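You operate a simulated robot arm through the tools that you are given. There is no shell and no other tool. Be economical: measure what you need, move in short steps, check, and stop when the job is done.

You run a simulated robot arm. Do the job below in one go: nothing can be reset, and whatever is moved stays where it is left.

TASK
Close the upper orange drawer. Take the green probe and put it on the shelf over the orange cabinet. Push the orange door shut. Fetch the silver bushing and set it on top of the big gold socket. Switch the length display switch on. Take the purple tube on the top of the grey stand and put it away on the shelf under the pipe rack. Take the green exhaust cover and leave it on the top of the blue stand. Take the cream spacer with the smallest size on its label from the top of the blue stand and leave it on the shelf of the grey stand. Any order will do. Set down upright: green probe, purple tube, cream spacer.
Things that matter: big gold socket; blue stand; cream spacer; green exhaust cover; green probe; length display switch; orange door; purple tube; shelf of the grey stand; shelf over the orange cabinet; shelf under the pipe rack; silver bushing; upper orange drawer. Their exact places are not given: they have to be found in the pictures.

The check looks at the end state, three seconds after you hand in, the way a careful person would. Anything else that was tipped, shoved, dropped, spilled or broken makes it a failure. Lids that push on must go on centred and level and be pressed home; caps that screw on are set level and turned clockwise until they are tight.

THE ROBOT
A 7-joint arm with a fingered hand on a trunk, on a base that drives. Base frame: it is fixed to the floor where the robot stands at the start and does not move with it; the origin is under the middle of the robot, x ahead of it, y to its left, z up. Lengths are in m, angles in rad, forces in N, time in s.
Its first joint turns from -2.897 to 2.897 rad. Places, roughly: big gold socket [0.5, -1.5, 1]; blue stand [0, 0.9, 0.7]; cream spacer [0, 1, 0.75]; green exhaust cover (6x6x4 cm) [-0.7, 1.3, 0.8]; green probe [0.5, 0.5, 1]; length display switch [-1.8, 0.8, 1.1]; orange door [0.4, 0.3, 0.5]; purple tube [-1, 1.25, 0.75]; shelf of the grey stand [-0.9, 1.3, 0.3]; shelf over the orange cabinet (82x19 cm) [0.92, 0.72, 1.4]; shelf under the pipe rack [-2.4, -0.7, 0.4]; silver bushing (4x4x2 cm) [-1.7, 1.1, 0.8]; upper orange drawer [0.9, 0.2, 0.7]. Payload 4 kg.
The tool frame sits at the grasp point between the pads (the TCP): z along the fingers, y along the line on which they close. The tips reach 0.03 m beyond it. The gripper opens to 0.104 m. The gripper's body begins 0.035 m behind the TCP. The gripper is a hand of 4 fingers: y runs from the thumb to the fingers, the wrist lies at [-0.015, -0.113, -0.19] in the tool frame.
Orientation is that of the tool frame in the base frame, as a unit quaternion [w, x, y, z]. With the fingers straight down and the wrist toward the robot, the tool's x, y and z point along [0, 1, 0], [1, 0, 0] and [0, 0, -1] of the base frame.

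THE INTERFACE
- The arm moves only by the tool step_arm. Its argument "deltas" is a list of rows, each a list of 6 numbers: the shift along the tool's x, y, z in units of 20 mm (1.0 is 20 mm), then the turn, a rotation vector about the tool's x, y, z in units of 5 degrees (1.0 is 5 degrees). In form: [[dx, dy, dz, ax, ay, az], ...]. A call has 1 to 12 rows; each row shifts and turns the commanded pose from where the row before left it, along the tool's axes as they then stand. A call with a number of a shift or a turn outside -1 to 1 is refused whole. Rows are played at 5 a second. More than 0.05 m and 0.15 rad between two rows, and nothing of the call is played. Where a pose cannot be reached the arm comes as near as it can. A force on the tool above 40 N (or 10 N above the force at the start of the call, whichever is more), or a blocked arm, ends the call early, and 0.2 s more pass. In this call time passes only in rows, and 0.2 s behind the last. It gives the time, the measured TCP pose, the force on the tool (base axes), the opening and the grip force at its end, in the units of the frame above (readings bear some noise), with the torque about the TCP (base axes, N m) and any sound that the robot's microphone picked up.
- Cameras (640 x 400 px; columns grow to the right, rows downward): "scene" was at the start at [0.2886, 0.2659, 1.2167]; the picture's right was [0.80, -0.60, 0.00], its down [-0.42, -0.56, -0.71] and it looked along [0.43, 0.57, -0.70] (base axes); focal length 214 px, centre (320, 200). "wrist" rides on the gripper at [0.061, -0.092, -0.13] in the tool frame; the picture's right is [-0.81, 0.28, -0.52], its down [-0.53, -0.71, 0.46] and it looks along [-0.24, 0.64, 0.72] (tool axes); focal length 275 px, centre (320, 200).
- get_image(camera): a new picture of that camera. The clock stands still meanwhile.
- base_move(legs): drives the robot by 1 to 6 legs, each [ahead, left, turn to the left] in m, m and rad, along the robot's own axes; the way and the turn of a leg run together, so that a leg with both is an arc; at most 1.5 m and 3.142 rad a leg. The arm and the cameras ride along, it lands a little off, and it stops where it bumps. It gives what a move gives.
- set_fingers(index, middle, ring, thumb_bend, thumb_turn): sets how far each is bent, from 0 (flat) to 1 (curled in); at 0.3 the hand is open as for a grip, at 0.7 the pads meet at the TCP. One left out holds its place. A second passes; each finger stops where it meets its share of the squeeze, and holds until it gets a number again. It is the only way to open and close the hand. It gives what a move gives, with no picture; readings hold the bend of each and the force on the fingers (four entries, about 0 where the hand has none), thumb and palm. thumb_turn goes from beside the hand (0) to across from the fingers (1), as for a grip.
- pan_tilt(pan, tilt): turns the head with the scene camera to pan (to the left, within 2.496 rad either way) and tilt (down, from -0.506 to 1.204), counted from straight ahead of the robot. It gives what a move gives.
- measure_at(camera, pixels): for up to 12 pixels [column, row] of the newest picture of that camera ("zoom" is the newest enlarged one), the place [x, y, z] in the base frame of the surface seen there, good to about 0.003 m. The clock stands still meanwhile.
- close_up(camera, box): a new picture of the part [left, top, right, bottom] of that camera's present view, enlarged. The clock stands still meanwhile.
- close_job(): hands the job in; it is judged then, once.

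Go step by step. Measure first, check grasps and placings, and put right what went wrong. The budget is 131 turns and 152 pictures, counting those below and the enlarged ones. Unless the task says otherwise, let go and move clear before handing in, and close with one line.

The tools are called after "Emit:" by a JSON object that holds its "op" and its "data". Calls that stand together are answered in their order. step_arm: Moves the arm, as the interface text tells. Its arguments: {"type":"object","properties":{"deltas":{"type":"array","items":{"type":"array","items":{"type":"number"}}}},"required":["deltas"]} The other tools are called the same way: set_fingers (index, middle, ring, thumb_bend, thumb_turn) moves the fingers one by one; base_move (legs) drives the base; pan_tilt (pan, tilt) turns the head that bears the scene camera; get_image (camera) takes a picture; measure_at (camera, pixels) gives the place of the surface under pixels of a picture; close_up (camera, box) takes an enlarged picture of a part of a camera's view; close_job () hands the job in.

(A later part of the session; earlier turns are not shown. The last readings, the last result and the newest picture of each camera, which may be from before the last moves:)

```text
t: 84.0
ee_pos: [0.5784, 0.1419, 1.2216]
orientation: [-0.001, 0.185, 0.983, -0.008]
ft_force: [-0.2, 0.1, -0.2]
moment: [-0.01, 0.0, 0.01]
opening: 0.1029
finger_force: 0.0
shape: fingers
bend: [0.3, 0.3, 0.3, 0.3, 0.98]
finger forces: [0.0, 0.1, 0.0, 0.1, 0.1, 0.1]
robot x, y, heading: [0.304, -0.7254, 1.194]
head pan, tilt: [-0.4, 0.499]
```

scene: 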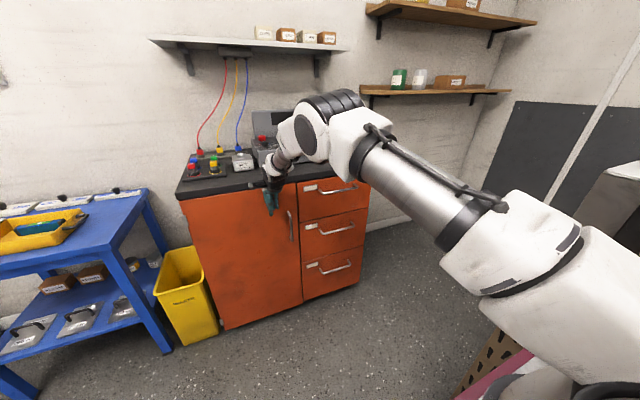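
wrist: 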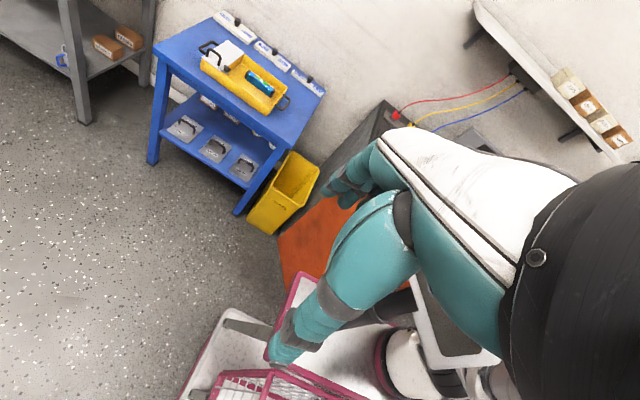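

Clear floor ahead (bin front at v≈0.62). Drive forward 0.4 and left 0.2, then look at the probes.

Emit:
{"op": "base_move", "data": {"legs": [[0.4, 0.2, 0]]}}

Emit:
{"op": "pan_tilt", "data": {"pan": -0.2, "tilt": 0.5}}

Emit:
{"op": "get_image", "data": {"camera": "scene"}}

Emit:
{"op": "get_image", "data": {"camera": "wrist"}}

```text
t: 86.7
ee_pos: [0.5311, 0.5816, 1.2231]
orientation: [-0.001, 0.184, 0.983, -0.008]
ft_force: [0.2, -0.1, -0.4]
moment: [-0.01, 0.01, 0.02]
opening: 0.1027
finger_force: 0.0
shape: fingers
bend: [0.3, 0.3, 0.3, 0.3, 0.98]
finger forces: [0.1, 0.0, 0.0, 0.0, 0.0, 0.0]
robot x, y, heading: [0.2555, -0.2839, 1.201]
head pan, tilt: [-0.4, 0.499]
```

```text
t: 87.4
ee_pos: [0.5315, 0.5807, 1.2226]
orientation: [-0.002, 0.184, 0.983, -0.009]
ft_force: [0.5, -1.0, -0.1]
moment: [-0.03, 0.0, 0.01]
opening: 0.1026
finger_force: 0.1
shape: fingers
bend: [0.3, 0.3, 0.3, 0.3, 0.98]
finger forces: [0.0, 0.0, 0.1, 0.0, 0.0, 0.0]
robot x, y, heading: [0.2568, -0.2865, 1.199]
head pan, tilt: [-0.201, 0.499]
```

```text
128 pictures are left
```

scene: 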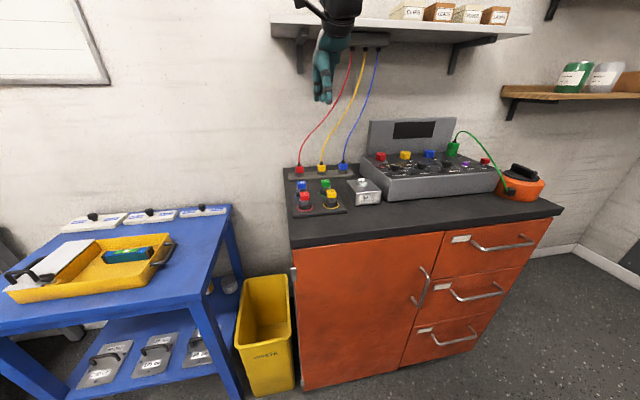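

```text
127 pictures are left
```

wrist: 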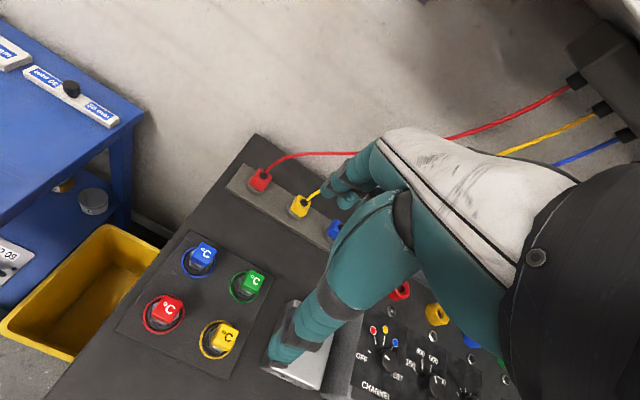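

Green probe sits at (247,282) in the wrist view. Measuring it, its neighbours and the rack, with a close-up for shape.

Emit:
{"op": "measure_at", "data": {"camera": "wrist", "pixels": [[247, 280], [254, 288], [243, 294], [203, 251], [224, 335], [167, 308], [250, 270], [264, 281], [230, 300], [240, 272], [280, 385], [330, 230]]}}

Emit:
{"op": "close_up", "data": {"camera": "scene", "box": [280, 160, 390, 225]}}

Emit:
{"op": "close_up", "data": {"camera": "scene", "box": [30, 190, 240, 300]}}

```text
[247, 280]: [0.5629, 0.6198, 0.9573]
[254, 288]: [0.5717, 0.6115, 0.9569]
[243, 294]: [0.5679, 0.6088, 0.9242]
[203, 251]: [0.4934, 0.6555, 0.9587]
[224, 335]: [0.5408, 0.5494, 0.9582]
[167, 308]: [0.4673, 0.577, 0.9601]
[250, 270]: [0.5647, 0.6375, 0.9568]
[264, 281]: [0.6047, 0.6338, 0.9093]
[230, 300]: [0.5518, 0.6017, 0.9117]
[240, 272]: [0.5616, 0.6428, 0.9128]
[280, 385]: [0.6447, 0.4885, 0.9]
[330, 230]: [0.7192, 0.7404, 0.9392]
```

```text
5.82 times, centred on (335, 192) of scene
```

zoom: 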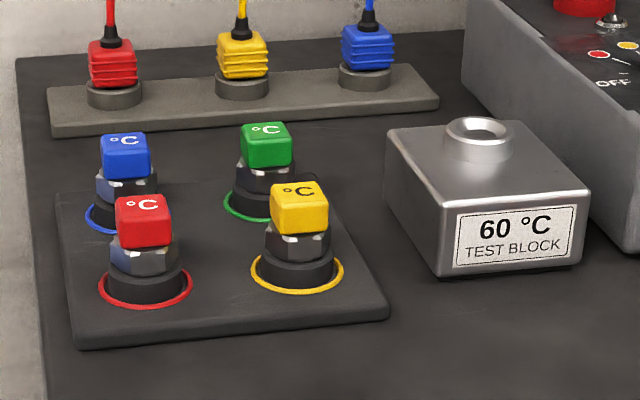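

```text
3.05 times, centred on (135, 245) of scene
```

zoom: 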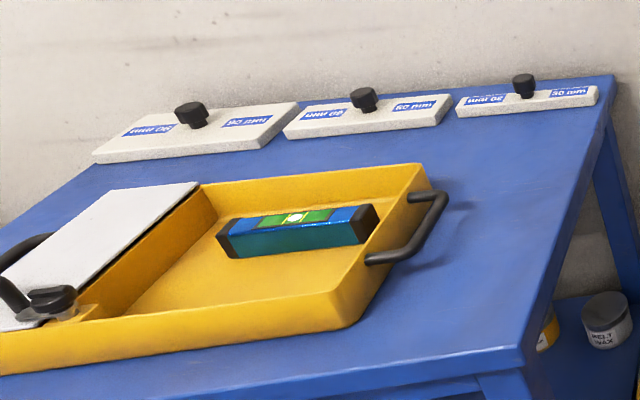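

The green probe's cube is at about (0.567,0.617), top z 0.957, on a grid with 8 cm spacing. I'll narrow the hand, move above it and check.

Emit:
{"op": "set_fingers", "data": {"index": 0.43, "middle": 0.43, "ring": 0.43, "thumb_bend": 0.43}}

Emit:
{"op": "step_arm", "data": {"deltas": [[-0.5, 0.8, 1, 0, 0, 0], [-0.5, 0.8, 1, 0, 0, 0], [0, 0.7, 1, 0, 0, 0], [0, 0, 1, 0, 0, 0], [0, 0, 1, 0, 0, 0], [0, 0, 1, 0, 0, 0], [0, 0, 1, 0, 0, 0], [0, 0, 1, 0, 0, 0], [0, 0, 1, 0, 0, 0], [0, 0, 1, 0, 0, 0]]}}

Emit:
{"op": "get_image", "data": {"camera": "wrist"}}

Emit:
{"op": "close_up", "data": {"camera": "scene", "box": [270, 120, 390, 220]}}

```text
t: 88.4
ee_pos: [0.5326, 0.5811, 1.2222]
orientation: [-0.001, 0.184, 0.983, -0.009]
ft_force: [-0.2, -0.4, -0.3]
moment: [0.0, -0.02, 0.02]
opening: 0.071
finger_force: 0.1
shape: fingers
bend: [0.43, 0.43, 0.43, 0.43, 0.98]
finger forces: [0.0, 0.1, 0.1, 0.0, 0.1, 0.1]
robot x, y, heading: [0.258, -0.2855, 1.205]
head pan, tilt: [-0.201, 0.499]
```

```text
t: 90.6
ee_pos: [0.5641, 0.6114, 1.0214]
orientation: [-0.002, 0.184, 0.983, -0.008]
ft_force: [-0.5, 0.3, 0.5]
moment: [-0.01, 0.01, 0.0]
opening: 0.0708
finger_force: 0.0
shape: fingers
bend: [0.43, 0.43, 0.43, 0.43, 0.98]
finger forces: [0.1, 0.1, 0.1, 0.1, 0.1, 0.0]
robot x, y, heading: [0.2555, -0.2841, 1.201]
head pan, tilt: [-0.201, 0.499]
```

```text
124 pictures are left
```

wrist: 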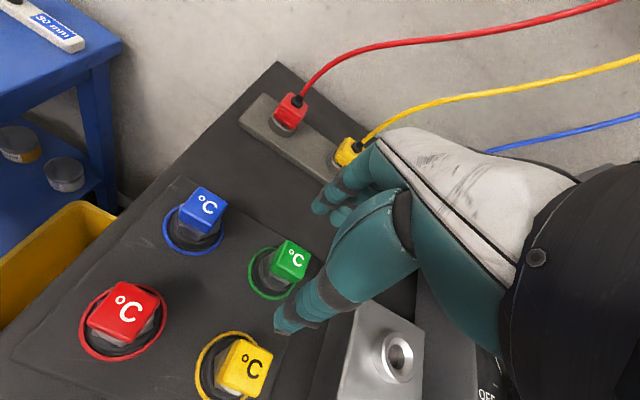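

```text
4.00 times, centred on (330, 170) of scene
```

zoom: 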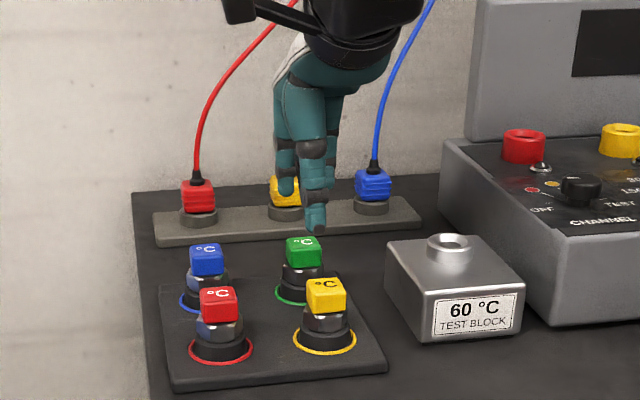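

The hand hovers near. Measure the green cube's top face corners exactly.

Emit:
{"op": "measure_at", "data": {"camera": "wrist", "pixels": [[286, 245], [306, 252], [292, 258], [277, 266], [299, 274], [288, 282], [345, 150], [382, 350], [262, 270]]}}

```text
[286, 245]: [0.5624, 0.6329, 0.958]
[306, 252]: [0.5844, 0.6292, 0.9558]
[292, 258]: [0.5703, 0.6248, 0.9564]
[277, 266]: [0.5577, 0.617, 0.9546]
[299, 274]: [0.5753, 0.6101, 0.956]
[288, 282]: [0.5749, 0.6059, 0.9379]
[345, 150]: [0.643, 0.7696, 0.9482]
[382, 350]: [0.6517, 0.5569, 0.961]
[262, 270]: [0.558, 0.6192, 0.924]
```

Cube centre is (0.570,0.622). Lower onto it and close.

Emit:
{"op": "step_arm", "data": {"deltas": [[-0.1, 0.6, 0, 0, 0, 0], [0, 0, 1, 0, 0, 0], [0, 0, 1, 0, 0, 0], [0, 0, 1, 0, 0, 0], [0, 0, 0.1, 0, 0, 0]]}}

Emit:
{"op": "set_fingers", "data": {"index": 0.75, "middle": 0.75, "ring": 0.75, "thumb_bend": 0.75}}

Emit:
{"op": "close_up", "data": {"camera": "scene", "box": [270, 120, 390, 220]}}

```text
t: 91.8
ee_pos: [0.5708, 0.6229, 0.9603]
orientation: [-0.001, 0.184, 0.983, -0.009]
ft_force: [0.4, -0.2, -0.7]
moment: [-0.01, -0.02, -0.01]
opening: 0.0709
finger_force: 0.0
shape: fingers
bend: [0.43, 0.43, 0.43, 0.43, 0.98]
finger forces: [0.0, 0.1, 0.1, 0.1, 0.1, 0.0]
robot x, y, heading: [0.2593, -0.2851, 1.202]
head pan, tilt: [-0.201, 0.499]
```

```text
t: 92.8
ee_pos: [0.5715, 0.6229, 0.9606]
orientation: [-0.001, 0.185, 0.983, -0.007]
ft_force: [4.6, 4.9, -0.1]
moment: [0.23, -0.19, 0.01]
opening: 0.0248
finger_force: 15.5
shape: fingers
bend: [0.61, 0.63, 0.75, 0.61, 0.96]
finger forces: [9.1, 9.4, 0.0, 0.0, 11.9, 0.0]
robot x, y, heading: [0.2556, -0.2849, 1.2]
head pan, tilt: [-0.201, 0.499]
```

```text
4.00 times, centred on (330, 170) of scene
```

zoom: 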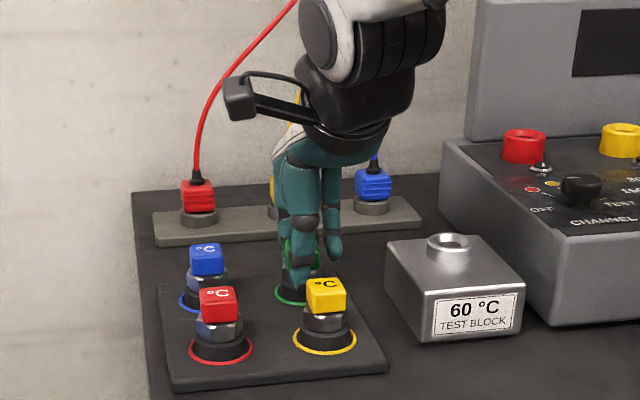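

Index, middle and thumb hold it (9–12 N). Lift straight up and check.

Emit:
{"op": "step_arm", "data": {"deltas": [[0, 0, -0.5, 0, 0, 0], [0, 0, -0.5, 0, 0, 0], [0, 0, -0.5, 0, 0, 0], [0, 0, -1, 0, 0, 0], [0, 0, -1, 0, 0, 0], [0, 0, -1, 0, 0, 0], [0, 0, -1, 0, 0, 0], [0, 0, -1, 0, 0, 0]]}}

Emit:
{"op": "close_up", "data": {"camera": "scene", "box": [260, 80, 400, 220]}}

Emit:
{"op": "get_image", "data": {"camera": "wrist"}}

```text
t: 94.6
ee_pos: [0.5728, 0.6265, 1.0917]
orientation: [-0.001, 0.184, 0.983, -0.009]
ft_force: [0.5, 0.6, -1.3]
moment: [0.0, -0.01, -0.04]
opening: 0.0246
finger_force: 13.3
shape: fingers
bend: [0.62, 0.65, 0.75, 0.61, 0.95]
finger forces: [7.2, 6.3, 0.1, 0.1, 13.4, 0.1]
robot x, y, heading: [0.2547, -0.2802, 1.2]
head pan, tilt: [-0.201, 0.499]
```

```text
2.86 times, centred on (330, 150) of scene
```

zoom: 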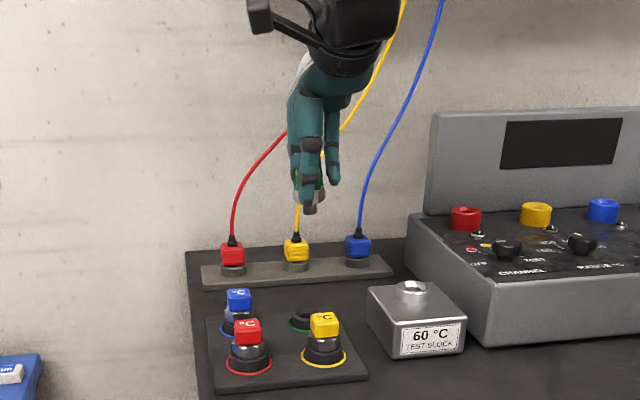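

```text
120 pictures are left
```

wrist: 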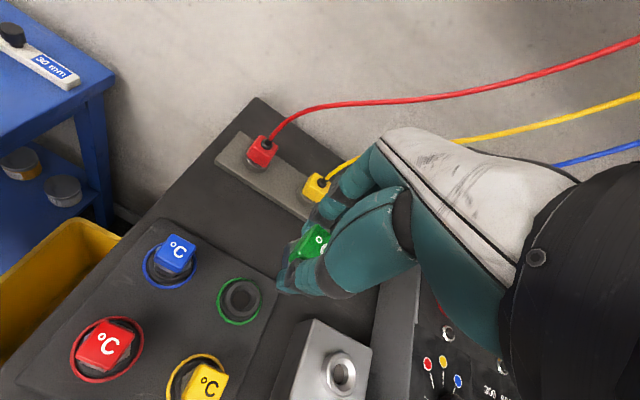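

The probe is out of its socket. I'll back the hand off while raising, to clear the shelf's front edge.

Emit:
{"op": "step_arm", "data": {"deltas": [[0, -0.65, -1, 0, 0, 0], [0, -0.65, -1, 0, 0, 0], [0, -0.65, -1, 0, 0, 0], [0, -0.65, -1, 0, 0, 0], [0, -0.65, -1, 0, 0, 0], [0, -0.65, -1, 0, 0, 0], [0, -0.65, -1, 0, 0, 0], [0, -0.65, -1, 0, 0, 0], [0, -0.65, -1, 0, 0, 0], [0, -0.65, -1, 0, 0, 0], [0, -0.65, -1, 0, 0, 0], [0, -0.65, -1, 0, 0, 0]]}}

Emit:
{"op": "step_arm", "data": {"deltas": [[0, 0, -1, 0, 0, 0], [0, 0, -1, 0, 0, 0], [0, 0, -1, 0, 0, 0], [0, 0, -1, 0, 0, 0], [0, 0, -1, 0, 0, 0], [0, 0, -1, 0, 0, 0], [0, 0, -1, 0, 0, 0], [0, 0, -0.8, 0, 0, 0]]}}

Emit:
{"op": "get_image", "data": {"camera": "wrist"}}

Emit:
{"op": "pan_tilt", "data": {"pan": -0.1, "tilt": 0.0}}

Emit:
{"op": "get_image", "data": {"camera": "scene"}}

```text
t: 97.2
ee_pos: [0.5176, 0.4821, 1.3337]
orientation: [-0.001, 0.184, 0.983, -0.007]
ft_force: [0.3, 0.3, -0.5]
moment: [-0.03, -0.02, 0.02]
opening: 0.0246
finger_force: 13.8
shape: fingers
bend: [0.62, 0.65, 0.75, 0.61, 0.95]
finger forces: [7.2, 6.2, 0.0, 0.0, 13.4, 0.0]
robot x, y, heading: [0.2567, -0.2824, 1.2]
head pan, tilt: [-0.201, 0.499]
```

```text
t: 99.0
ee_pos: [0.5193, 0.4858, 1.4897]
orientation: [-0.001, 0.184, 0.983, -0.008]
ft_force: [-0.1, -0.3, -0.6]
moment: [0.0, 0.01, 0.0]
opening: 0.0243
finger_force: 13.0
shape: fingers
bend: [0.62, 0.65, 0.75, 0.61, 0.95]
finger forces: [7.1, 6.3, 0.0, 0.0, 13.5, 0.0]
robot x, y, heading: [0.2573, -0.2882, 1.202]
head pan, tilt: [-0.201, 0.499]
```

```text
119 pictures are left
```

wrist: 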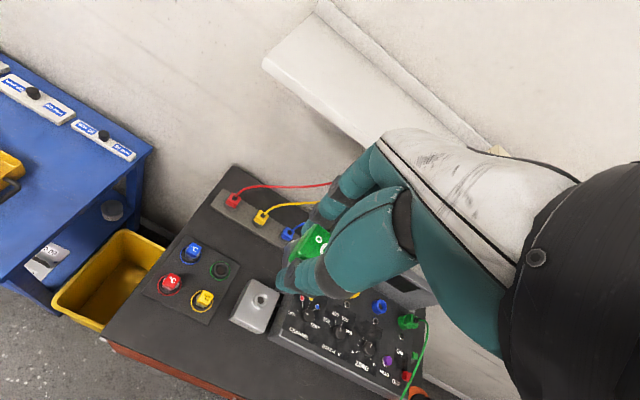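

```text
t: 99.9
ee_pos: [0.5196, 0.4869, 1.4889]
orientation: [-0.002, 0.185, 0.983, -0.008]
ft_force: [-0.8, -0.2, -0.2]
moment: [0.04, -0.01, 0.0]
opening: 0.0244
finger_force: 13.5
shape: fingers
bend: [0.62, 0.65, 0.75, 0.61, 0.95]
finger forces: [7.0, 6.3, 0.0, 0.0, 13.5, 0.1]
robot x, y, heading: [0.255, -0.2846, 1.202]
head pan, tilt: [-0.099, 0.0]
```

```text
118 pictures are left
```

scene: 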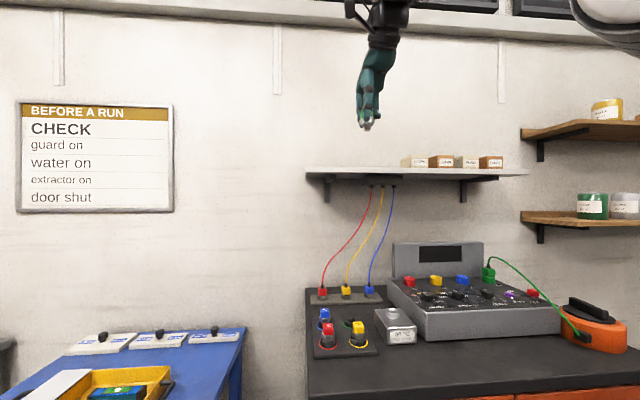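

The shelf's top shows in the wrist view (270-480, 20-150). Measure it, and zoom to the probe's lower end at (366,127).

Emit:
{"op": "measure_at", "data": {"camera": "wrist", "pixels": [[275, 65], [320, 15], [300, 50], [340, 80], [370, 90], [400, 100], [430, 115], [352, 125], [300, 88], [465, 140]]}}

Emit:
{"op": "close_up", "data": {"camera": "scene", "box": [340, 60, 400, 140]}}

Emit:
{"op": "measure_at", "data": {"camera": "zoom", "pixels": [[265, 345], [270, 330], [240, 330], [290, 310]]}}

```text
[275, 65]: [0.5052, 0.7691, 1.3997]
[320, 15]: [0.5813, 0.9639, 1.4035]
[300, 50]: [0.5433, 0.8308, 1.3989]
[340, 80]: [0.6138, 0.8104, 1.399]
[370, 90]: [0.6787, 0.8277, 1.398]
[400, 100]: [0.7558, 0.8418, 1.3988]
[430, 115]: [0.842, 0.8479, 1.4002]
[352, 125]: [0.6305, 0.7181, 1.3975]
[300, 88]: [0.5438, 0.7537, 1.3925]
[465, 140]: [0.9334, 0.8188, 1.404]
```

```text
5.00 times, centred on (370, 100) of scene
```

zoom: 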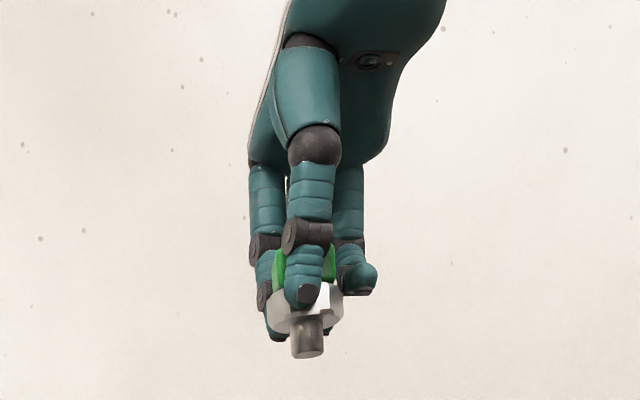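

```text
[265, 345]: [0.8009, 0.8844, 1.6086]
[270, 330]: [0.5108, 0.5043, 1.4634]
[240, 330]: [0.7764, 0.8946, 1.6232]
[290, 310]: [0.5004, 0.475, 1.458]
```

The probe has a cube, a hex and a short flat-ended pin. Measure the pin's end.

Emit:
{"op": "measure_at", "data": {"camera": "zoom", "pixels": [[308, 348], [308, 335], [295, 350], [320, 350], [308, 353], [300, 315], [310, 258]]}}

Emit:
{"op": "base_move", "data": {"legs": [[0.27, 0, 0]]}}

Emit:
{"op": "get_image", "data": {"camera": "wrist"}}

```text
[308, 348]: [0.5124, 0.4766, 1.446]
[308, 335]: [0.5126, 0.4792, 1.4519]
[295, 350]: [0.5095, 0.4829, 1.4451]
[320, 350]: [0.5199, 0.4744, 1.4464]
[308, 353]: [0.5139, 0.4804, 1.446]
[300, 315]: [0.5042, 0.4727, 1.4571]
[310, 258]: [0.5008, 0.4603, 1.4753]
```

```text
t: 101.8
ee_pos: [0.6231, 0.7384, 1.4894]
orientation: [-0.001, 0.188, 0.982, -0.008]
ft_force: [-0.1, 0.2, -0.5]
moment: [-0.02, 0.0, 0.01]
opening: 0.0247
finger_force: 13.5
shape: fingers
bend: [0.62, 0.65, 0.75, 0.61, 0.95]
finger forces: [7.2, 6.3, 0.1, 0.0, 13.5, 0.1]
robot x, y, heading: [0.3588, -0.0289, 1.193]
head pan, tilt: [-0.099, 0.0]
```

```text
116 pictures are left
```

wrist: 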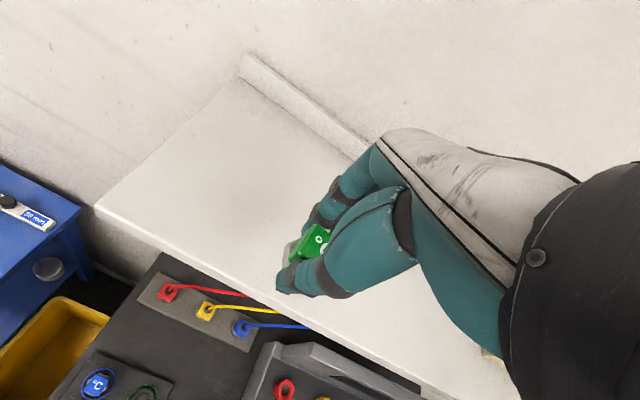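

Pin end is 43 mm below the TCP; the shelf top is at z 1.399. Move in 0.09 m and lower.

Emit:
{"op": "step_arm", "data": {"deltas": [[0, 1, 0, 0, 0, 0], [0, 1, 0, 0, 0, 0], [0, 1, 0, 0, 0, 0], [0, 1, 0, 0, 0, 0], [0, 0.3, 0, 0, 0, 0], [0, 0, 1, 0, 0, 0], [0, 0, 1, 0, 0, 0]]}}

Emit:
{"op": "step_arm", "data": {"deltas": [[0, 0, 0.1, 0, 0, 0], [0, 0, 0.1, 0, 0, 0], [0, 0, 0.1, 0, 0, 0]]}}

Emit:
{"op": "get_image", "data": {"camera": "wrist"}}

Emit:
{"op": "close_up", "data": {"camera": "scene", "box": [240, 60, 480, 210]}}

```text
t: 103.4
ee_pos: [0.6464, 0.7962, 1.4318]
orientation: [-0.002, 0.187, 0.982, -0.007]
ft_force: [0.7, 2.0, 8.3]
moment: [0.19, 0.02, 0.0]
opening: 0.0151
finger_force: 15.0
shape: fingers
bend: [0.65, 0.67, 0.75, 0.66, 0.95]
finger forces: [12.4, 6.7, 0.0, 0.0, 11.3, 0.0]
out of reach, approached as far as the arm can: row 2, 3, 4
robot x, y, heading: [0.3546, -0.0273, 1.193]
head pan, tilt: [-0.099, 0.0]
```

```text
t: 104.1
ee_pos: [0.6475, 0.7948, 1.4318]
orientation: [-0.002, 0.188, 0.982, -0.002]
ft_force: [-1.2, -1.1, 7.5]
moment: [-0.07, 0.1, 0.0]
opening: 0.0153
finger_force: 15.1
shape: fingers
bend: [0.64, 0.67, 0.75, 0.67, 0.95]
finger forces: [7.5, 6.6, 0.0, 0.1, 15.5, 0.0]
robot x, y, heading: [0.3565, -0.0278, 1.195]
head pan, tilt: [-0.099, 0.0]
stopped in row 3: the force on the tool passed its limit at 43 N (the readings are from after the stop); the commanded pose is now the measured one
```

```text
115 pictures are left
```

wrist: 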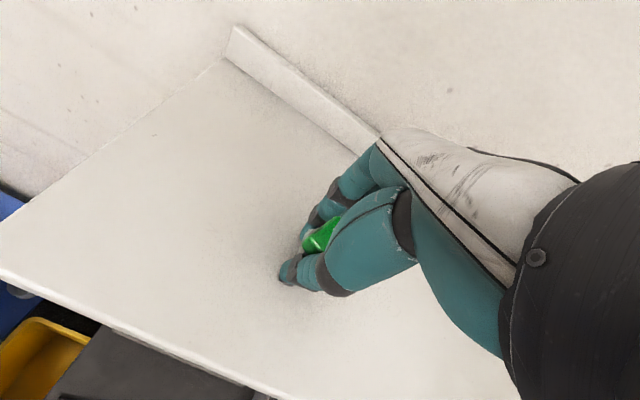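

```text
2.67 times, centred on (360, 135) of scene
```

zoom: 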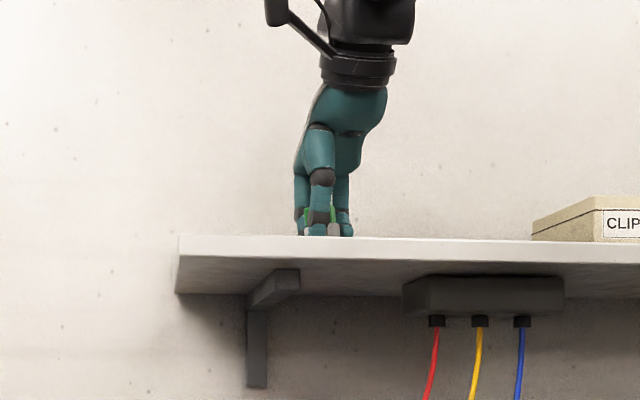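

The arm sank more than planned and the opening fell to 15 mm, so the probe may have shifted in the grip. Raise 2 cm and inspect.

Emit:
{"op": "step_arm", "data": {"deltas": [[0, 0, -0.5, 0, 0, 0], [0, 0, -0.5, 0, 0, 0], [0, 0, -0.5, 0, 0, 0]]}}

Emit:
{"op": "close_up", "data": {"camera": "scene", "box": [330, 90, 400, 160]}}

Emit:
{"op": "close_up", "data": {"camera": "wrist", "box": [240, 180, 400, 310]}}

```text
t: 104.9
ee_pos: [0.6455, 0.7952, 1.461]
orientation: [-0.001, 0.187, 0.982, -0.004]
ft_force: [0.4, 0.4, -0.2]
moment: [-0.01, 0.02, 0.02]
opening: 0.0152
finger_force: 10.7
shape: fingers
bend: [0.64, 0.67, 0.75, 0.67, 0.95]
finger forces: [5.5, 6.9, 0.1, 0.1, 10.3, 0.1]
robot x, y, heading: [0.3525, -0.0303, 1.197]
head pan, tilt: [-0.099, 0.0]
```

```text
5.71 times, centred on (365, 125) of scene
```

zoom: 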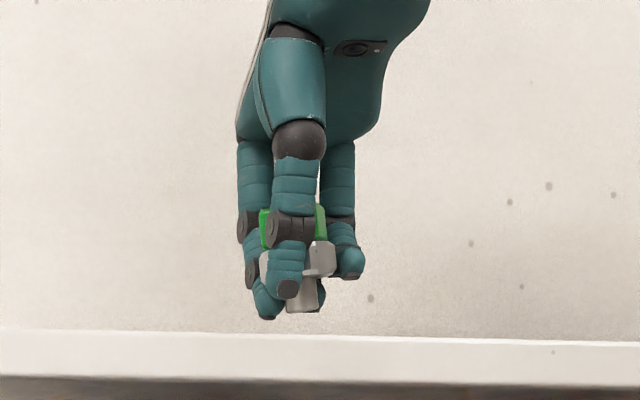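

```text
3.08 times, centred on (320, 245) of wrist
```

zoom: 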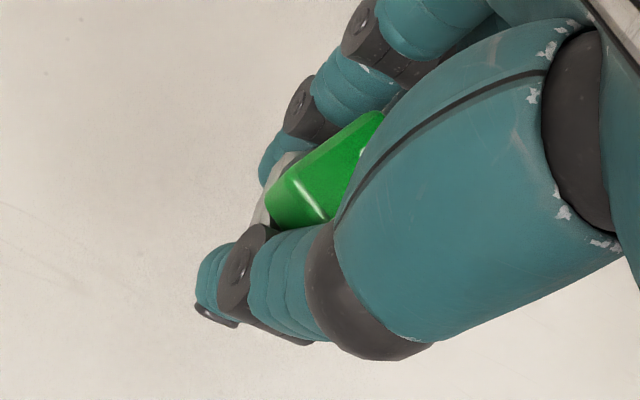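

The probe slid up in the grip but looks near upright, pin end ~33 mm under the TCP. Lower gently to contact and release in stages.

Emit:
{"op": "step_arm", "data": {"deltas": [[0, 0, 0.5, 0, 0, 0], [0, 0, 0.5, 0, 0, 0], [0, 0, 0.25, 0, 0, 0], [0, 0, 0.1, 0, 0, 0]]}}

Emit:
{"op": "close_up", "data": {"camera": "scene", "box": [330, 90, 400, 160]}}

```text
t: 105.9
ee_pos: [0.6478, 0.7968, 1.4344]
orientation: [-0.002, 0.187, 0.982, -0.003]
ft_force: [0.8, -0.6, -0.4]
moment: [0.01, -0.03, 0.0]
opening: 0.0151
finger_force: 11.1
shape: fingers
bend: [0.64, 0.67, 0.75, 0.67, 0.95]
finger forces: [5.3, 6.9, 0.0, 0.1, 10.3, 0.0]
robot x, y, heading: [0.3531, -0.0338, 1.198]
head pan, tilt: [-0.099, 0.0]
```

```text
5.71 times, centred on (365, 125) of scene
```

zoom: 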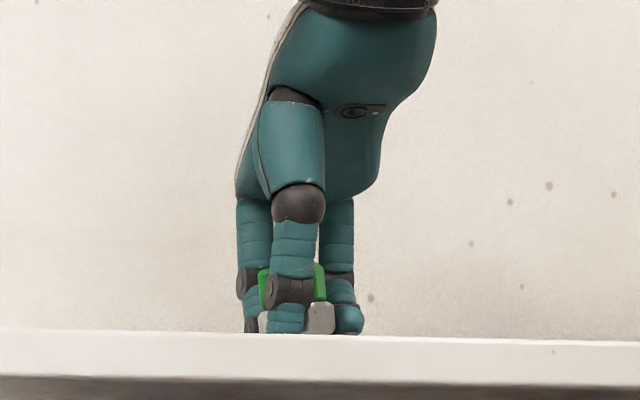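

Not yet in contact. Lower by 2 mm steps until a light force shows.

Emit:
{"op": "step_arm", "data": {"deltas": [[0, 0, 0.07, 0, 0, 0], [0, 0, 0.05, 0, 0, 0]]}}

Emit:
{"op": "set_fingers", "data": {"index": 0.6, "middle": 0.62, "ring": 0.5, "thumb_bend": 0.6}}

Emit:
{"op": "close_up", "data": {"camera": "scene", "box": [330, 90, 400, 160]}}

Emit:
{"op": "close_up", "data": {"camera": "wrist", "box": [240, 180, 400, 310]}}

```text
t: 106.5
ee_pos: [0.647, 0.7955, 1.4318]
orientation: [-0.003, 0.187, 0.982, -0.001]
ft_force: [0.3, 3.3, 9.0]
moment: [0.16, 0.05, -0.05]
opening: 0.0152
finger_force: 16.1
shape: fingers
bend: [0.64, 0.67, 0.75, 0.67, 0.95]
finger forces: [10.7, 7.3, 0.1, 0.1, 13.8, 0.0]
robot x, y, heading: [0.3557, -0.028, 1.193]
head pan, tilt: [-0.099, 0.0]
```

```text
t: 107.5
ee_pos: [0.6477, 0.7948, 1.4326]
orientation: [-0.002, 0.187, 0.982, -0.002]
ft_force: [-2.7, -0.6, 17.6]
moment: [0.13, 0.17, 0.03]
opening: 0.0205
finger_force: 8.6
shape: fingers
bend: [0.64, 0.63, 0.5, 0.6, 0.97]
finger forces: [11.7, 2.3, 0.0, 0.1, 3.5, 0.1]
robot x, y, heading: [0.3585, -0.0284, 1.194]
head pan, tilt: [-0.099, 0.0]
```

```text
5.71 times, centred on (365, 125) of scene
```

zoom: 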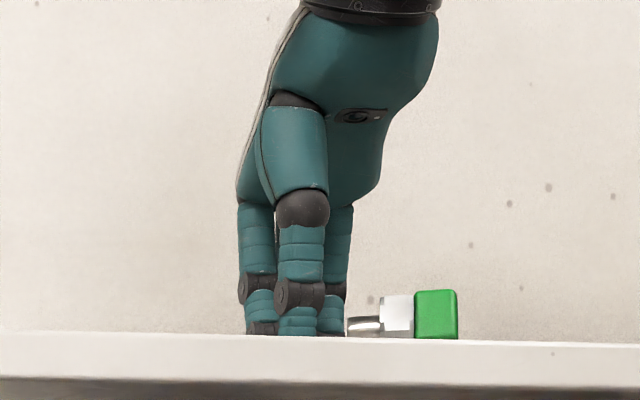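

```text
3.08 times, centred on (320, 245) of wrist
```

zoom: 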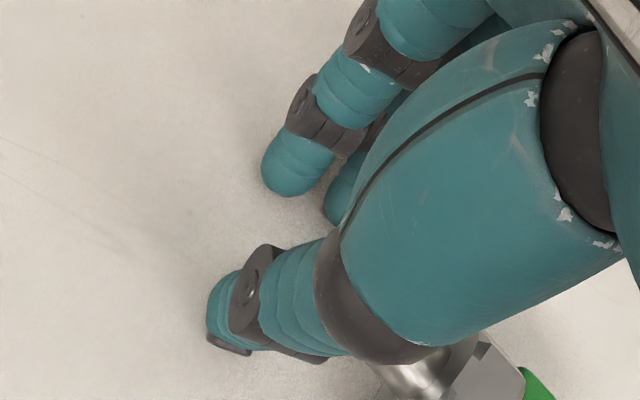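

The probe toppled to the right (lying along the shelf, cube at the right end). I'll raise the hand and look, to regrasp it tilted and set it upright.

Emit:
{"op": "step_arm", "data": {"deltas": [[0, 0, -0.5, 0, 0, 0], [0, 0, -1, 0, 0, 0], [0.5, 0, -1, 0, 0, 0], [1, -0.3, -0.5, 0, 0, 0], [1, -0.3, -0.5, 0, 0, 0]]}}

Emit:
{"op": "set_fingers", "data": {"index": 0.4, "middle": 0.4, "ring": 0.4, "thumb_bend": 0.4}}

Emit:
{"op": "get_image", "data": {"camera": "wrist"}}

Emit:
{"op": "close_up", "data": {"camera": "scene", "box": [310, 80, 470, 180]}}

Emit:
{"op": "measure_at", "data": {"camera": "zoom", "pixels": [[280, 250], [295, 240]]}}

```text
t: 108.7
ee_pos: [0.608, 0.7884, 1.4826]
orientation: [-0.003, 0.189, 0.982, -0.003]
ft_force: [0.7, -0.2, -0.1]
moment: [-0.03, 0.05, -0.02]
opening: 0.026
finger_force: 0.0
shape: fingers
bend: [0.6, 0.62, 0.5, 0.6, 0.97]
finger forces: [0.0, 0.0, 0.0, 0.1, 0.1, 0.0]
out of reach, approached as far as the arm can: row 3, 4, 5
robot x, y, heading: [0.357, -0.0296, 1.194]
head pan, tilt: [-0.099, 0.0]
```

```text
t: 109.7
ee_pos: [0.6057, 0.7896, 1.4823]
orientation: [-0.001, 0.188, 0.982, -0.003]
ft_force: [0.8, 0.3, 0.6]
moment: [-0.01, -0.01, -0.02]
opening: 0.0776
finger_force: 0.1
shape: fingers
bend: [0.4, 0.4, 0.4, 0.4, 0.97]
finger forces: [0.0, 0.0, 0.0, 0.0, 0.1, 0.0]
robot x, y, heading: [0.3541, -0.028, 1.192]
head pan, tilt: [-0.099, 0.0]
```

```text
108 pictures are left
```

wrist: 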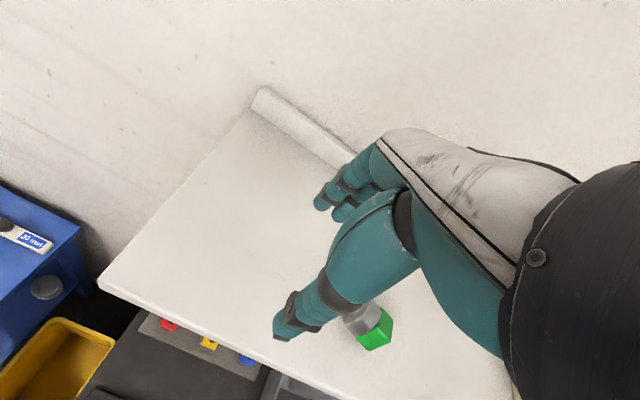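

```text
4.00 times, centred on (390, 130) of scene
```

zoom: 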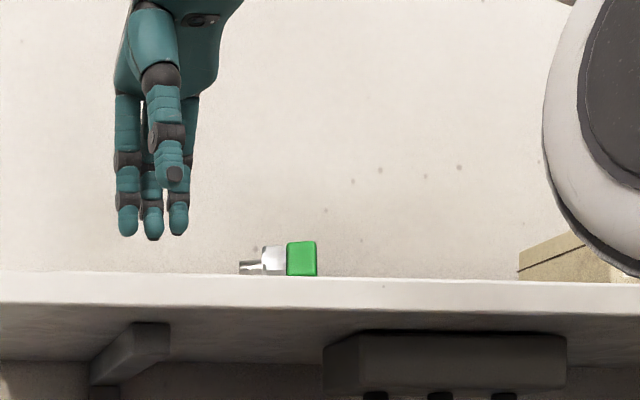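

```text
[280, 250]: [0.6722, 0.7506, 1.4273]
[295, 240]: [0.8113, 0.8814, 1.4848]
```

The probe lies with the cube at (373,330) in the wrist view. Measure its axis.

Emit:
{"op": "measure_at", "data": {"camera": "zoom", "pixels": [[302, 258], [290, 258], [312, 258], [272, 260], [248, 267], [302, 246], [250, 260]]}}

Emit:
{"op": "measure_at", "data": {"camera": "wrist", "pixels": [[375, 325], [360, 320], [365, 335], [383, 312], [390, 335], [372, 348]]}}

```text
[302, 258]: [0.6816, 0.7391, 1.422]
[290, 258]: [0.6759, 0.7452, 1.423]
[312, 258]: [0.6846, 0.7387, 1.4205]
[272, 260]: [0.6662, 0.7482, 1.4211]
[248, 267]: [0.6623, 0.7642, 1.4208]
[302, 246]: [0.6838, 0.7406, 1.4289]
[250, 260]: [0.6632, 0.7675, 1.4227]
```

```text
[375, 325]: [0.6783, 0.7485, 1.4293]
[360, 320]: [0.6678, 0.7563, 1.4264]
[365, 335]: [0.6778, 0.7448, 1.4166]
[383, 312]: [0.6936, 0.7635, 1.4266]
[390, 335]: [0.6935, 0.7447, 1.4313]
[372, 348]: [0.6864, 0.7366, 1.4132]
```

I need a clear view of its axis; shift the hand right by 0.12 m above it.

Emit:
{"op": "step_arm", "data": {"deltas": [[0, -1, -0.5, 0, 0, 0], [0, -1, -0.5, 0, 0, 0], [-1, 0, 0, 0, 0, 0], [-1, 0, 0, 0, 0, 0], [-1, 0, 0, 0, 0, 0], [-1, 0, 0, 0, 0, 0], [-1, 0, 0, 0, 0, 0], [-1, 0, 0, 0, 0, 0], [-1, 0, 0, 0, 0, 0]]}}

Emit:
{"op": "get_image", "data": {"camera": "wrist"}}

```text
t: 111.7
ee_pos: [0.7209, 0.7021, 1.5025]
orientation: [-0.001, 0.187, 0.982, -0.004]
ft_force: [-1.0, 0.3, 0.2]
moment: [0.0, 0.01, 0.01]
opening: 0.0775
finger_force: 0.0
shape: fingers
bend: [0.4, 0.4, 0.4, 0.4, 0.97]
finger forces: [0.0, 0.0, 0.1, 0.1, 0.0, 0.1]
robot x, y, heading: [0.3566, -0.0262, 1.191]
head pan, tilt: [-0.099, 0.0]
```

```text
106 pictures are left
```

wrist: 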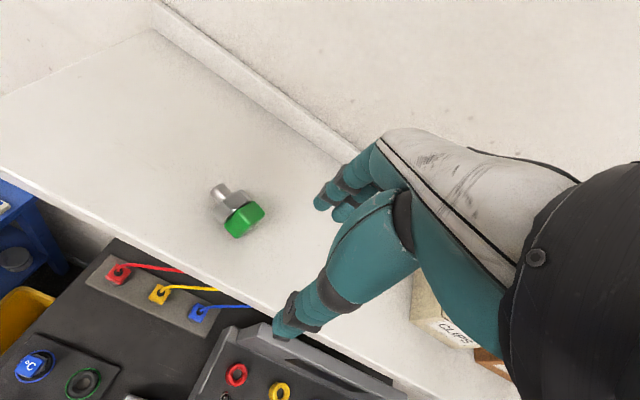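

Now it is in full view: pin end (216,187), cube (243,219). Measure.

Emit:
{"op": "measure_at", "data": {"camera": "wrist", "pixels": [[217, 188], [223, 193], [230, 203], [238, 212], [242, 217], [250, 212], [237, 228], [260, 213], [243, 232], [228, 221], [250, 203]]}}

Emit:
{"op": "close_up", "data": {"camera": "wrist", "box": [180, 160, 300, 250]}}

```text
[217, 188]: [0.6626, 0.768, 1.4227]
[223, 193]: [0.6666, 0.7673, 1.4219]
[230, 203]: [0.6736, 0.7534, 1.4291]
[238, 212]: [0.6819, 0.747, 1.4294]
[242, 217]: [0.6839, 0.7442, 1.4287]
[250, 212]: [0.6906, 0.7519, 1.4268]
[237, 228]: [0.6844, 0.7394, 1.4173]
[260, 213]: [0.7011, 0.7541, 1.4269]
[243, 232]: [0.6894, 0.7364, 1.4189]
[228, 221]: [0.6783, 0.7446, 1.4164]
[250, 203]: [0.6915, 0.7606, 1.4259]
```

```text
4.44 times, centred on (240, 205) of wrist
```

zoom: 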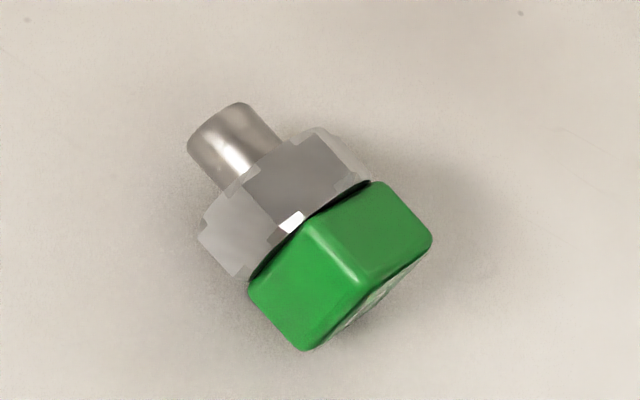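

The probe is ~41 mm long, rolled on an edge. Plan: grasp its cube end tool-down with the tool turned 20°, lift, turn the hand 90° so the pin points down, and set it near the shelf's left end so the hand clears. Measure its ridge first.

Emit:
{"op": "measure_at", "data": {"camera": "zoom", "pixels": [[233, 145], [215, 120], [290, 180], [335, 255], [306, 227], [362, 283], [430, 240], [300, 350], [200, 240], [320, 128], [250, 290], [375, 185]]}}

```text
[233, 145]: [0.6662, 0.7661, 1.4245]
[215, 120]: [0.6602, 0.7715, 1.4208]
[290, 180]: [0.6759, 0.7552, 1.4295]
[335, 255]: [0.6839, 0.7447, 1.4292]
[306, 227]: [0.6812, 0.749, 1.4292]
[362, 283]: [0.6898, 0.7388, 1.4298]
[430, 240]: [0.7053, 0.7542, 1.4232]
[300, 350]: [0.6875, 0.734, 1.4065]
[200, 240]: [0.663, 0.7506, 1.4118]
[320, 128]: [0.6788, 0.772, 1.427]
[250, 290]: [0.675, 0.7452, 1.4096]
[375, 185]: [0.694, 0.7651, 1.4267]
```

Axis is about -40°, cube centre (0.690,0.750). Turn the tool 18° and move above the cube end, then check.

Emit:
{"op": "step_arm", "data": {"deltas": [[0, 0, 0, 0, 0, 0.92], [0, 0, 0, 0, 0, 0.92], [0, 0, 0, 0, 0, 0.92], [0, 0, 0, 0, 0, 0.92], [0.8, 0.28, 0, 0, 0, 0], [0.8, 0.28, 0, 0, 0, 0], [0.8, 0.28, 0, 0, 0, 0], [0, 0, 1, 0, 0, 0], [0, 0, 1, 0, 0, 0]]}}

Emit:
{"op": "get_image", "data": {"camera": "wrist"}}

Emit:
{"op": "close_up", "data": {"camera": "scene", "box": [310, 80, 470, 180]}}

```text
t: 113.7
ee_pos: [0.6941, 0.7436, 1.4572]
orientation: [-0.001, 0.342, 0.94, -0.002]
ft_force: [0.0, -0.1, 0.0]
moment: [-0.03, -0.03, 0.02]
opening: 0.0778
finger_force: 0.1
shape: fingers
bend: [0.4, 0.4, 0.4, 0.4, 0.97]
finger forces: [0.0, 0.0, 0.1, 0.1, 0.0, 0.1]
out of reach, approached as far as the arm can: row 7
robot x, y, heading: [0.3552, -0.0302, 1.191]
head pan, tilt: [-0.099, 0.0]
```

```text
104 pictures are left
```

wrist: 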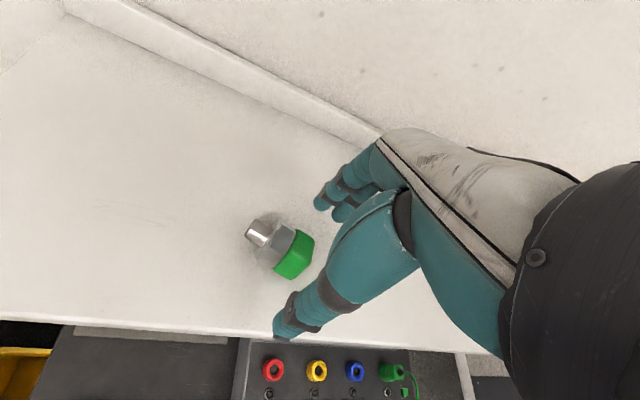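

```text
4.00 times, centred on (390, 130) of scene
```

zoom: 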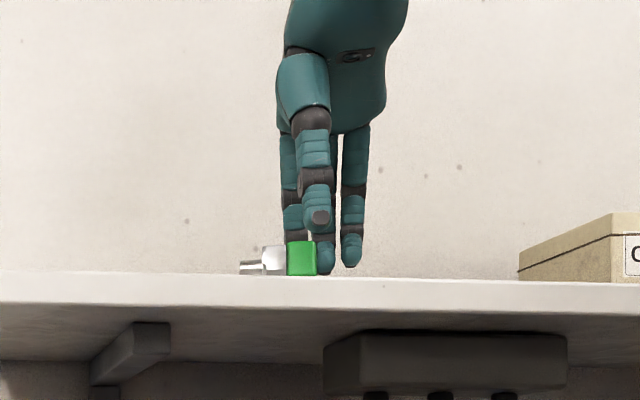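

The fingers straddle the cube end. Fine-adjust, lower to z≈1.432 and close middle and thumb.

Emit:
{"op": "step_arm", "data": {"deltas": [[0.15, 0.1, 0.6, 0, 0, 0], [0, 0, 0.6, 0, 0, 0]]}}

Emit:
{"op": "set_fingers", "data": {"index": 0.45, "middle": 0.75, "ring": 0.45, "thumb_bend": 0.75}}

Emit:
{"op": "close_up", "data": {"camera": "scene", "box": [310, 80, 470, 180]}}

Emit:
{"op": "close_up", "data": {"camera": "wrist", "box": [220, 180, 380, 310]}}

```text
t: 114.3
ee_pos: [0.6938, 0.7463, 1.4336]
orientation: [-0.001, 0.342, 0.94, -0.004]
ft_force: [0.8, -0.4, 2.8]
moment: [0.07, -0.12, 0.0]
opening: 0.0779
finger_force: 1.2
shape: fingers
bend: [0.4, 0.4, 0.4, 0.4, 0.97]
finger forces: [0.0, 3.0, 0.0, 0.0, 0.0, 0.0]
robot x, y, heading: [0.3543, -0.0297, 1.196]
head pan, tilt: [-0.099, 0.0]
```

```text
t: 115.3
ee_pos: [0.6944, 0.7454, 1.4342]
orientation: [-0.001, 0.342, 0.94, -0.003]
ft_force: [0.1, 0.7, -0.8]
moment: [-0.05, -0.03, -0.01]
opening: 0.0245
finger_force: 0.1
shape: fingers
bend: [0.45, 0.75, 0.45, 0.75, 0.98]
finger forces: [0.0, 0.0, 0.0, 0.0, 0.1, 0.0]
robot x, y, heading: [0.3558, -0.0264, 1.197]
head pan, tilt: [-0.099, 0.0]
```

```text
4.00 times, centred on (390, 130) of scene
```

zoom: 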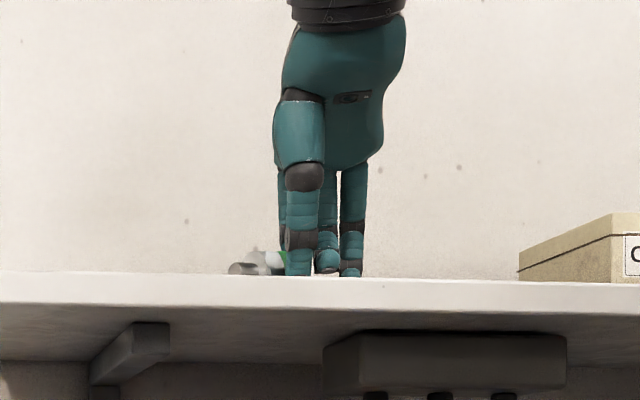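

```text
3.08 times, centred on (300, 245) of wrist
```

zoom: 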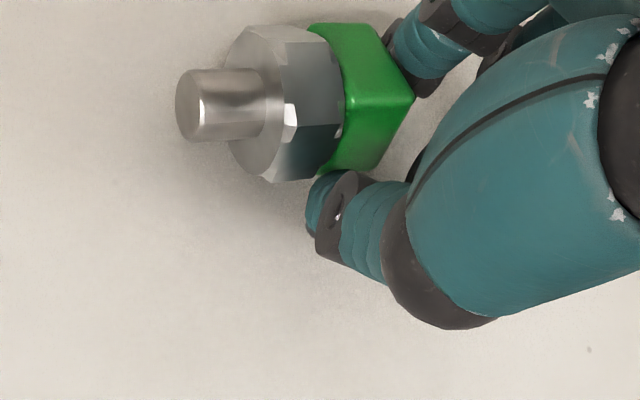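

The pinch slipped off the cube's end; the probe moved toward the pin side. Measure its new place.

Emit:
{"op": "measure_at", "data": {"camera": "zoom", "pixels": [[190, 105], [240, 100], [300, 100], [310, 50], [310, 150], [345, 95], [370, 100], [330, 30], [330, 165], [405, 95], [372, 30], [375, 165]]}}

Emit:
{"op": "set_fingers", "data": {"index": 0.4, "middle": 0.4, "ring": 0.4, "thumb_bend": 0.4}}

Emit:
{"op": "close_up", "data": {"camera": "wrist", "box": [220, 180, 380, 280]}}

```text
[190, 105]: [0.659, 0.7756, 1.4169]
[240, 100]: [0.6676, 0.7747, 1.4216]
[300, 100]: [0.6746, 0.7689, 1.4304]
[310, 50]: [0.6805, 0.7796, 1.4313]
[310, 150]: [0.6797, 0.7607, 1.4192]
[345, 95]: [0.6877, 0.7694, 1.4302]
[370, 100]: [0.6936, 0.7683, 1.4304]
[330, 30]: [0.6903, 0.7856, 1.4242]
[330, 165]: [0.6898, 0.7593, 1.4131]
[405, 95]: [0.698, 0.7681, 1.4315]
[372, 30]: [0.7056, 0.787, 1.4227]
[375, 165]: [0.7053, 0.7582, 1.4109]
```

```text
t: 116.3
ee_pos: [0.6935, 0.7461, 1.4339]
orientation: [-0.001, 0.342, 0.94, -0.004]
ft_force: [-1.1, -0.1, 3.8]
moment: [0.1, -0.11, 0.01]
opening: 0.0773
finger_force: 1.8
shape: fingers
bend: [0.4, 0.4, 0.4, 0.4, 0.98]
finger forces: [0.0, 3.7, 0.0, 0.1, 0.0, 0.0]
robot x, y, heading: [0.3567, -0.0284, 1.194]
head pan, tilt: [-0.099, 0.0]
```

```text
4.00 times, centred on (300, 230) of wrist
```

zoom: 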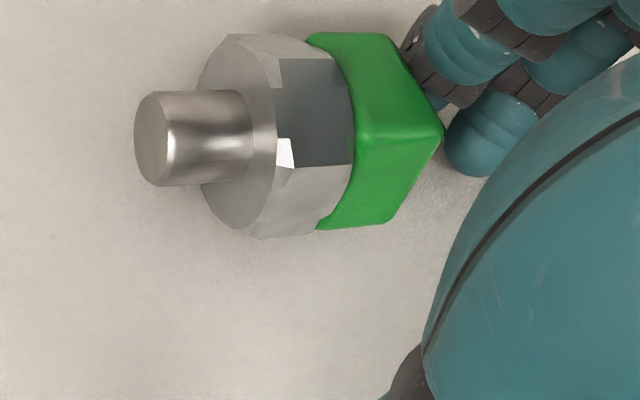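

New cube centre ≈ (0.698,0.772), axis nearly along -x. Raise, yaw back 35°, recentre, and look.

Emit:
{"op": "step_arm", "data": {"deltas": [[0, 0, -1, 0, 0, 0], [0, 0, -1, 0, 0, 0], [0, 0, -0.2, 0, 0, -1], [0, 0, 0, 0, 0, -1], [0, 0, 0, 0, 0, -1], [0, 0, 0, 0, 0, -1], [0, 0, 0, 0, 0, -1], [0, 0, 0, 0, 0, -1], [0, 0, 0, 0, 0, -1], [-0.36, 0.67, 0, 0, 0, 0], [0, 0.67, 0, 0, 0, 0]]}}

Emit:
{"op": "close_up", "data": {"camera": "wrist", "box": [200, 160, 400, 310]}}

Emit:
{"op": "close_up", "data": {"camera": "scene", "box": [310, 80, 470, 180]}}

```text
t: 118.7
ee_pos: [0.7039, 0.7708, 1.4778]
orientation: [-0.002, 0.043, 0.999, -0.002]
ft_force: [-0.9, -0.5, 0.2]
moment: [0.06, -0.02, -0.01]
opening: 0.0778
finger_force: 0.0
shape: fingers
bend: [0.4, 0.4, 0.4, 0.4, 0.98]
finger forces: [0.0, 0.0, 0.0, 0.0, 0.0, 0.0]
robot x, y, heading: [0.3568, -0.0294, 1.197]
head pan, tilt: [-0.099, 0.0]
```

```text
2.67 times, centred on (300, 235) of wrist
```

zoom: 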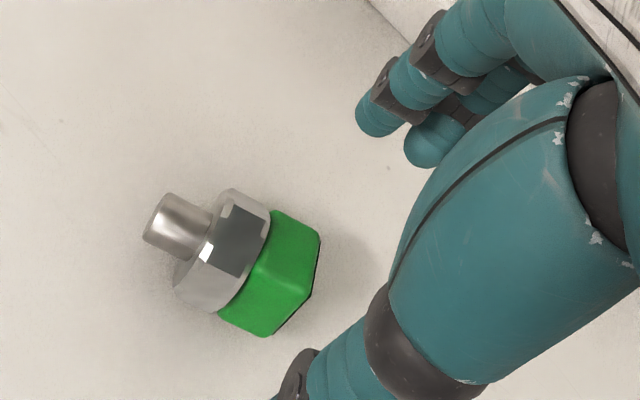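

```text
4.00 times, centred on (390, 130) of scene
```

zoom: 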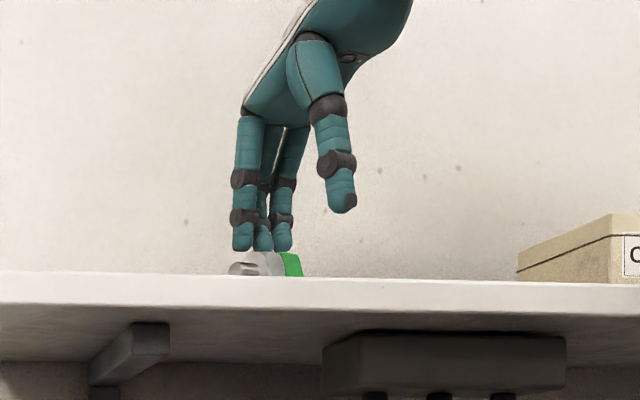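

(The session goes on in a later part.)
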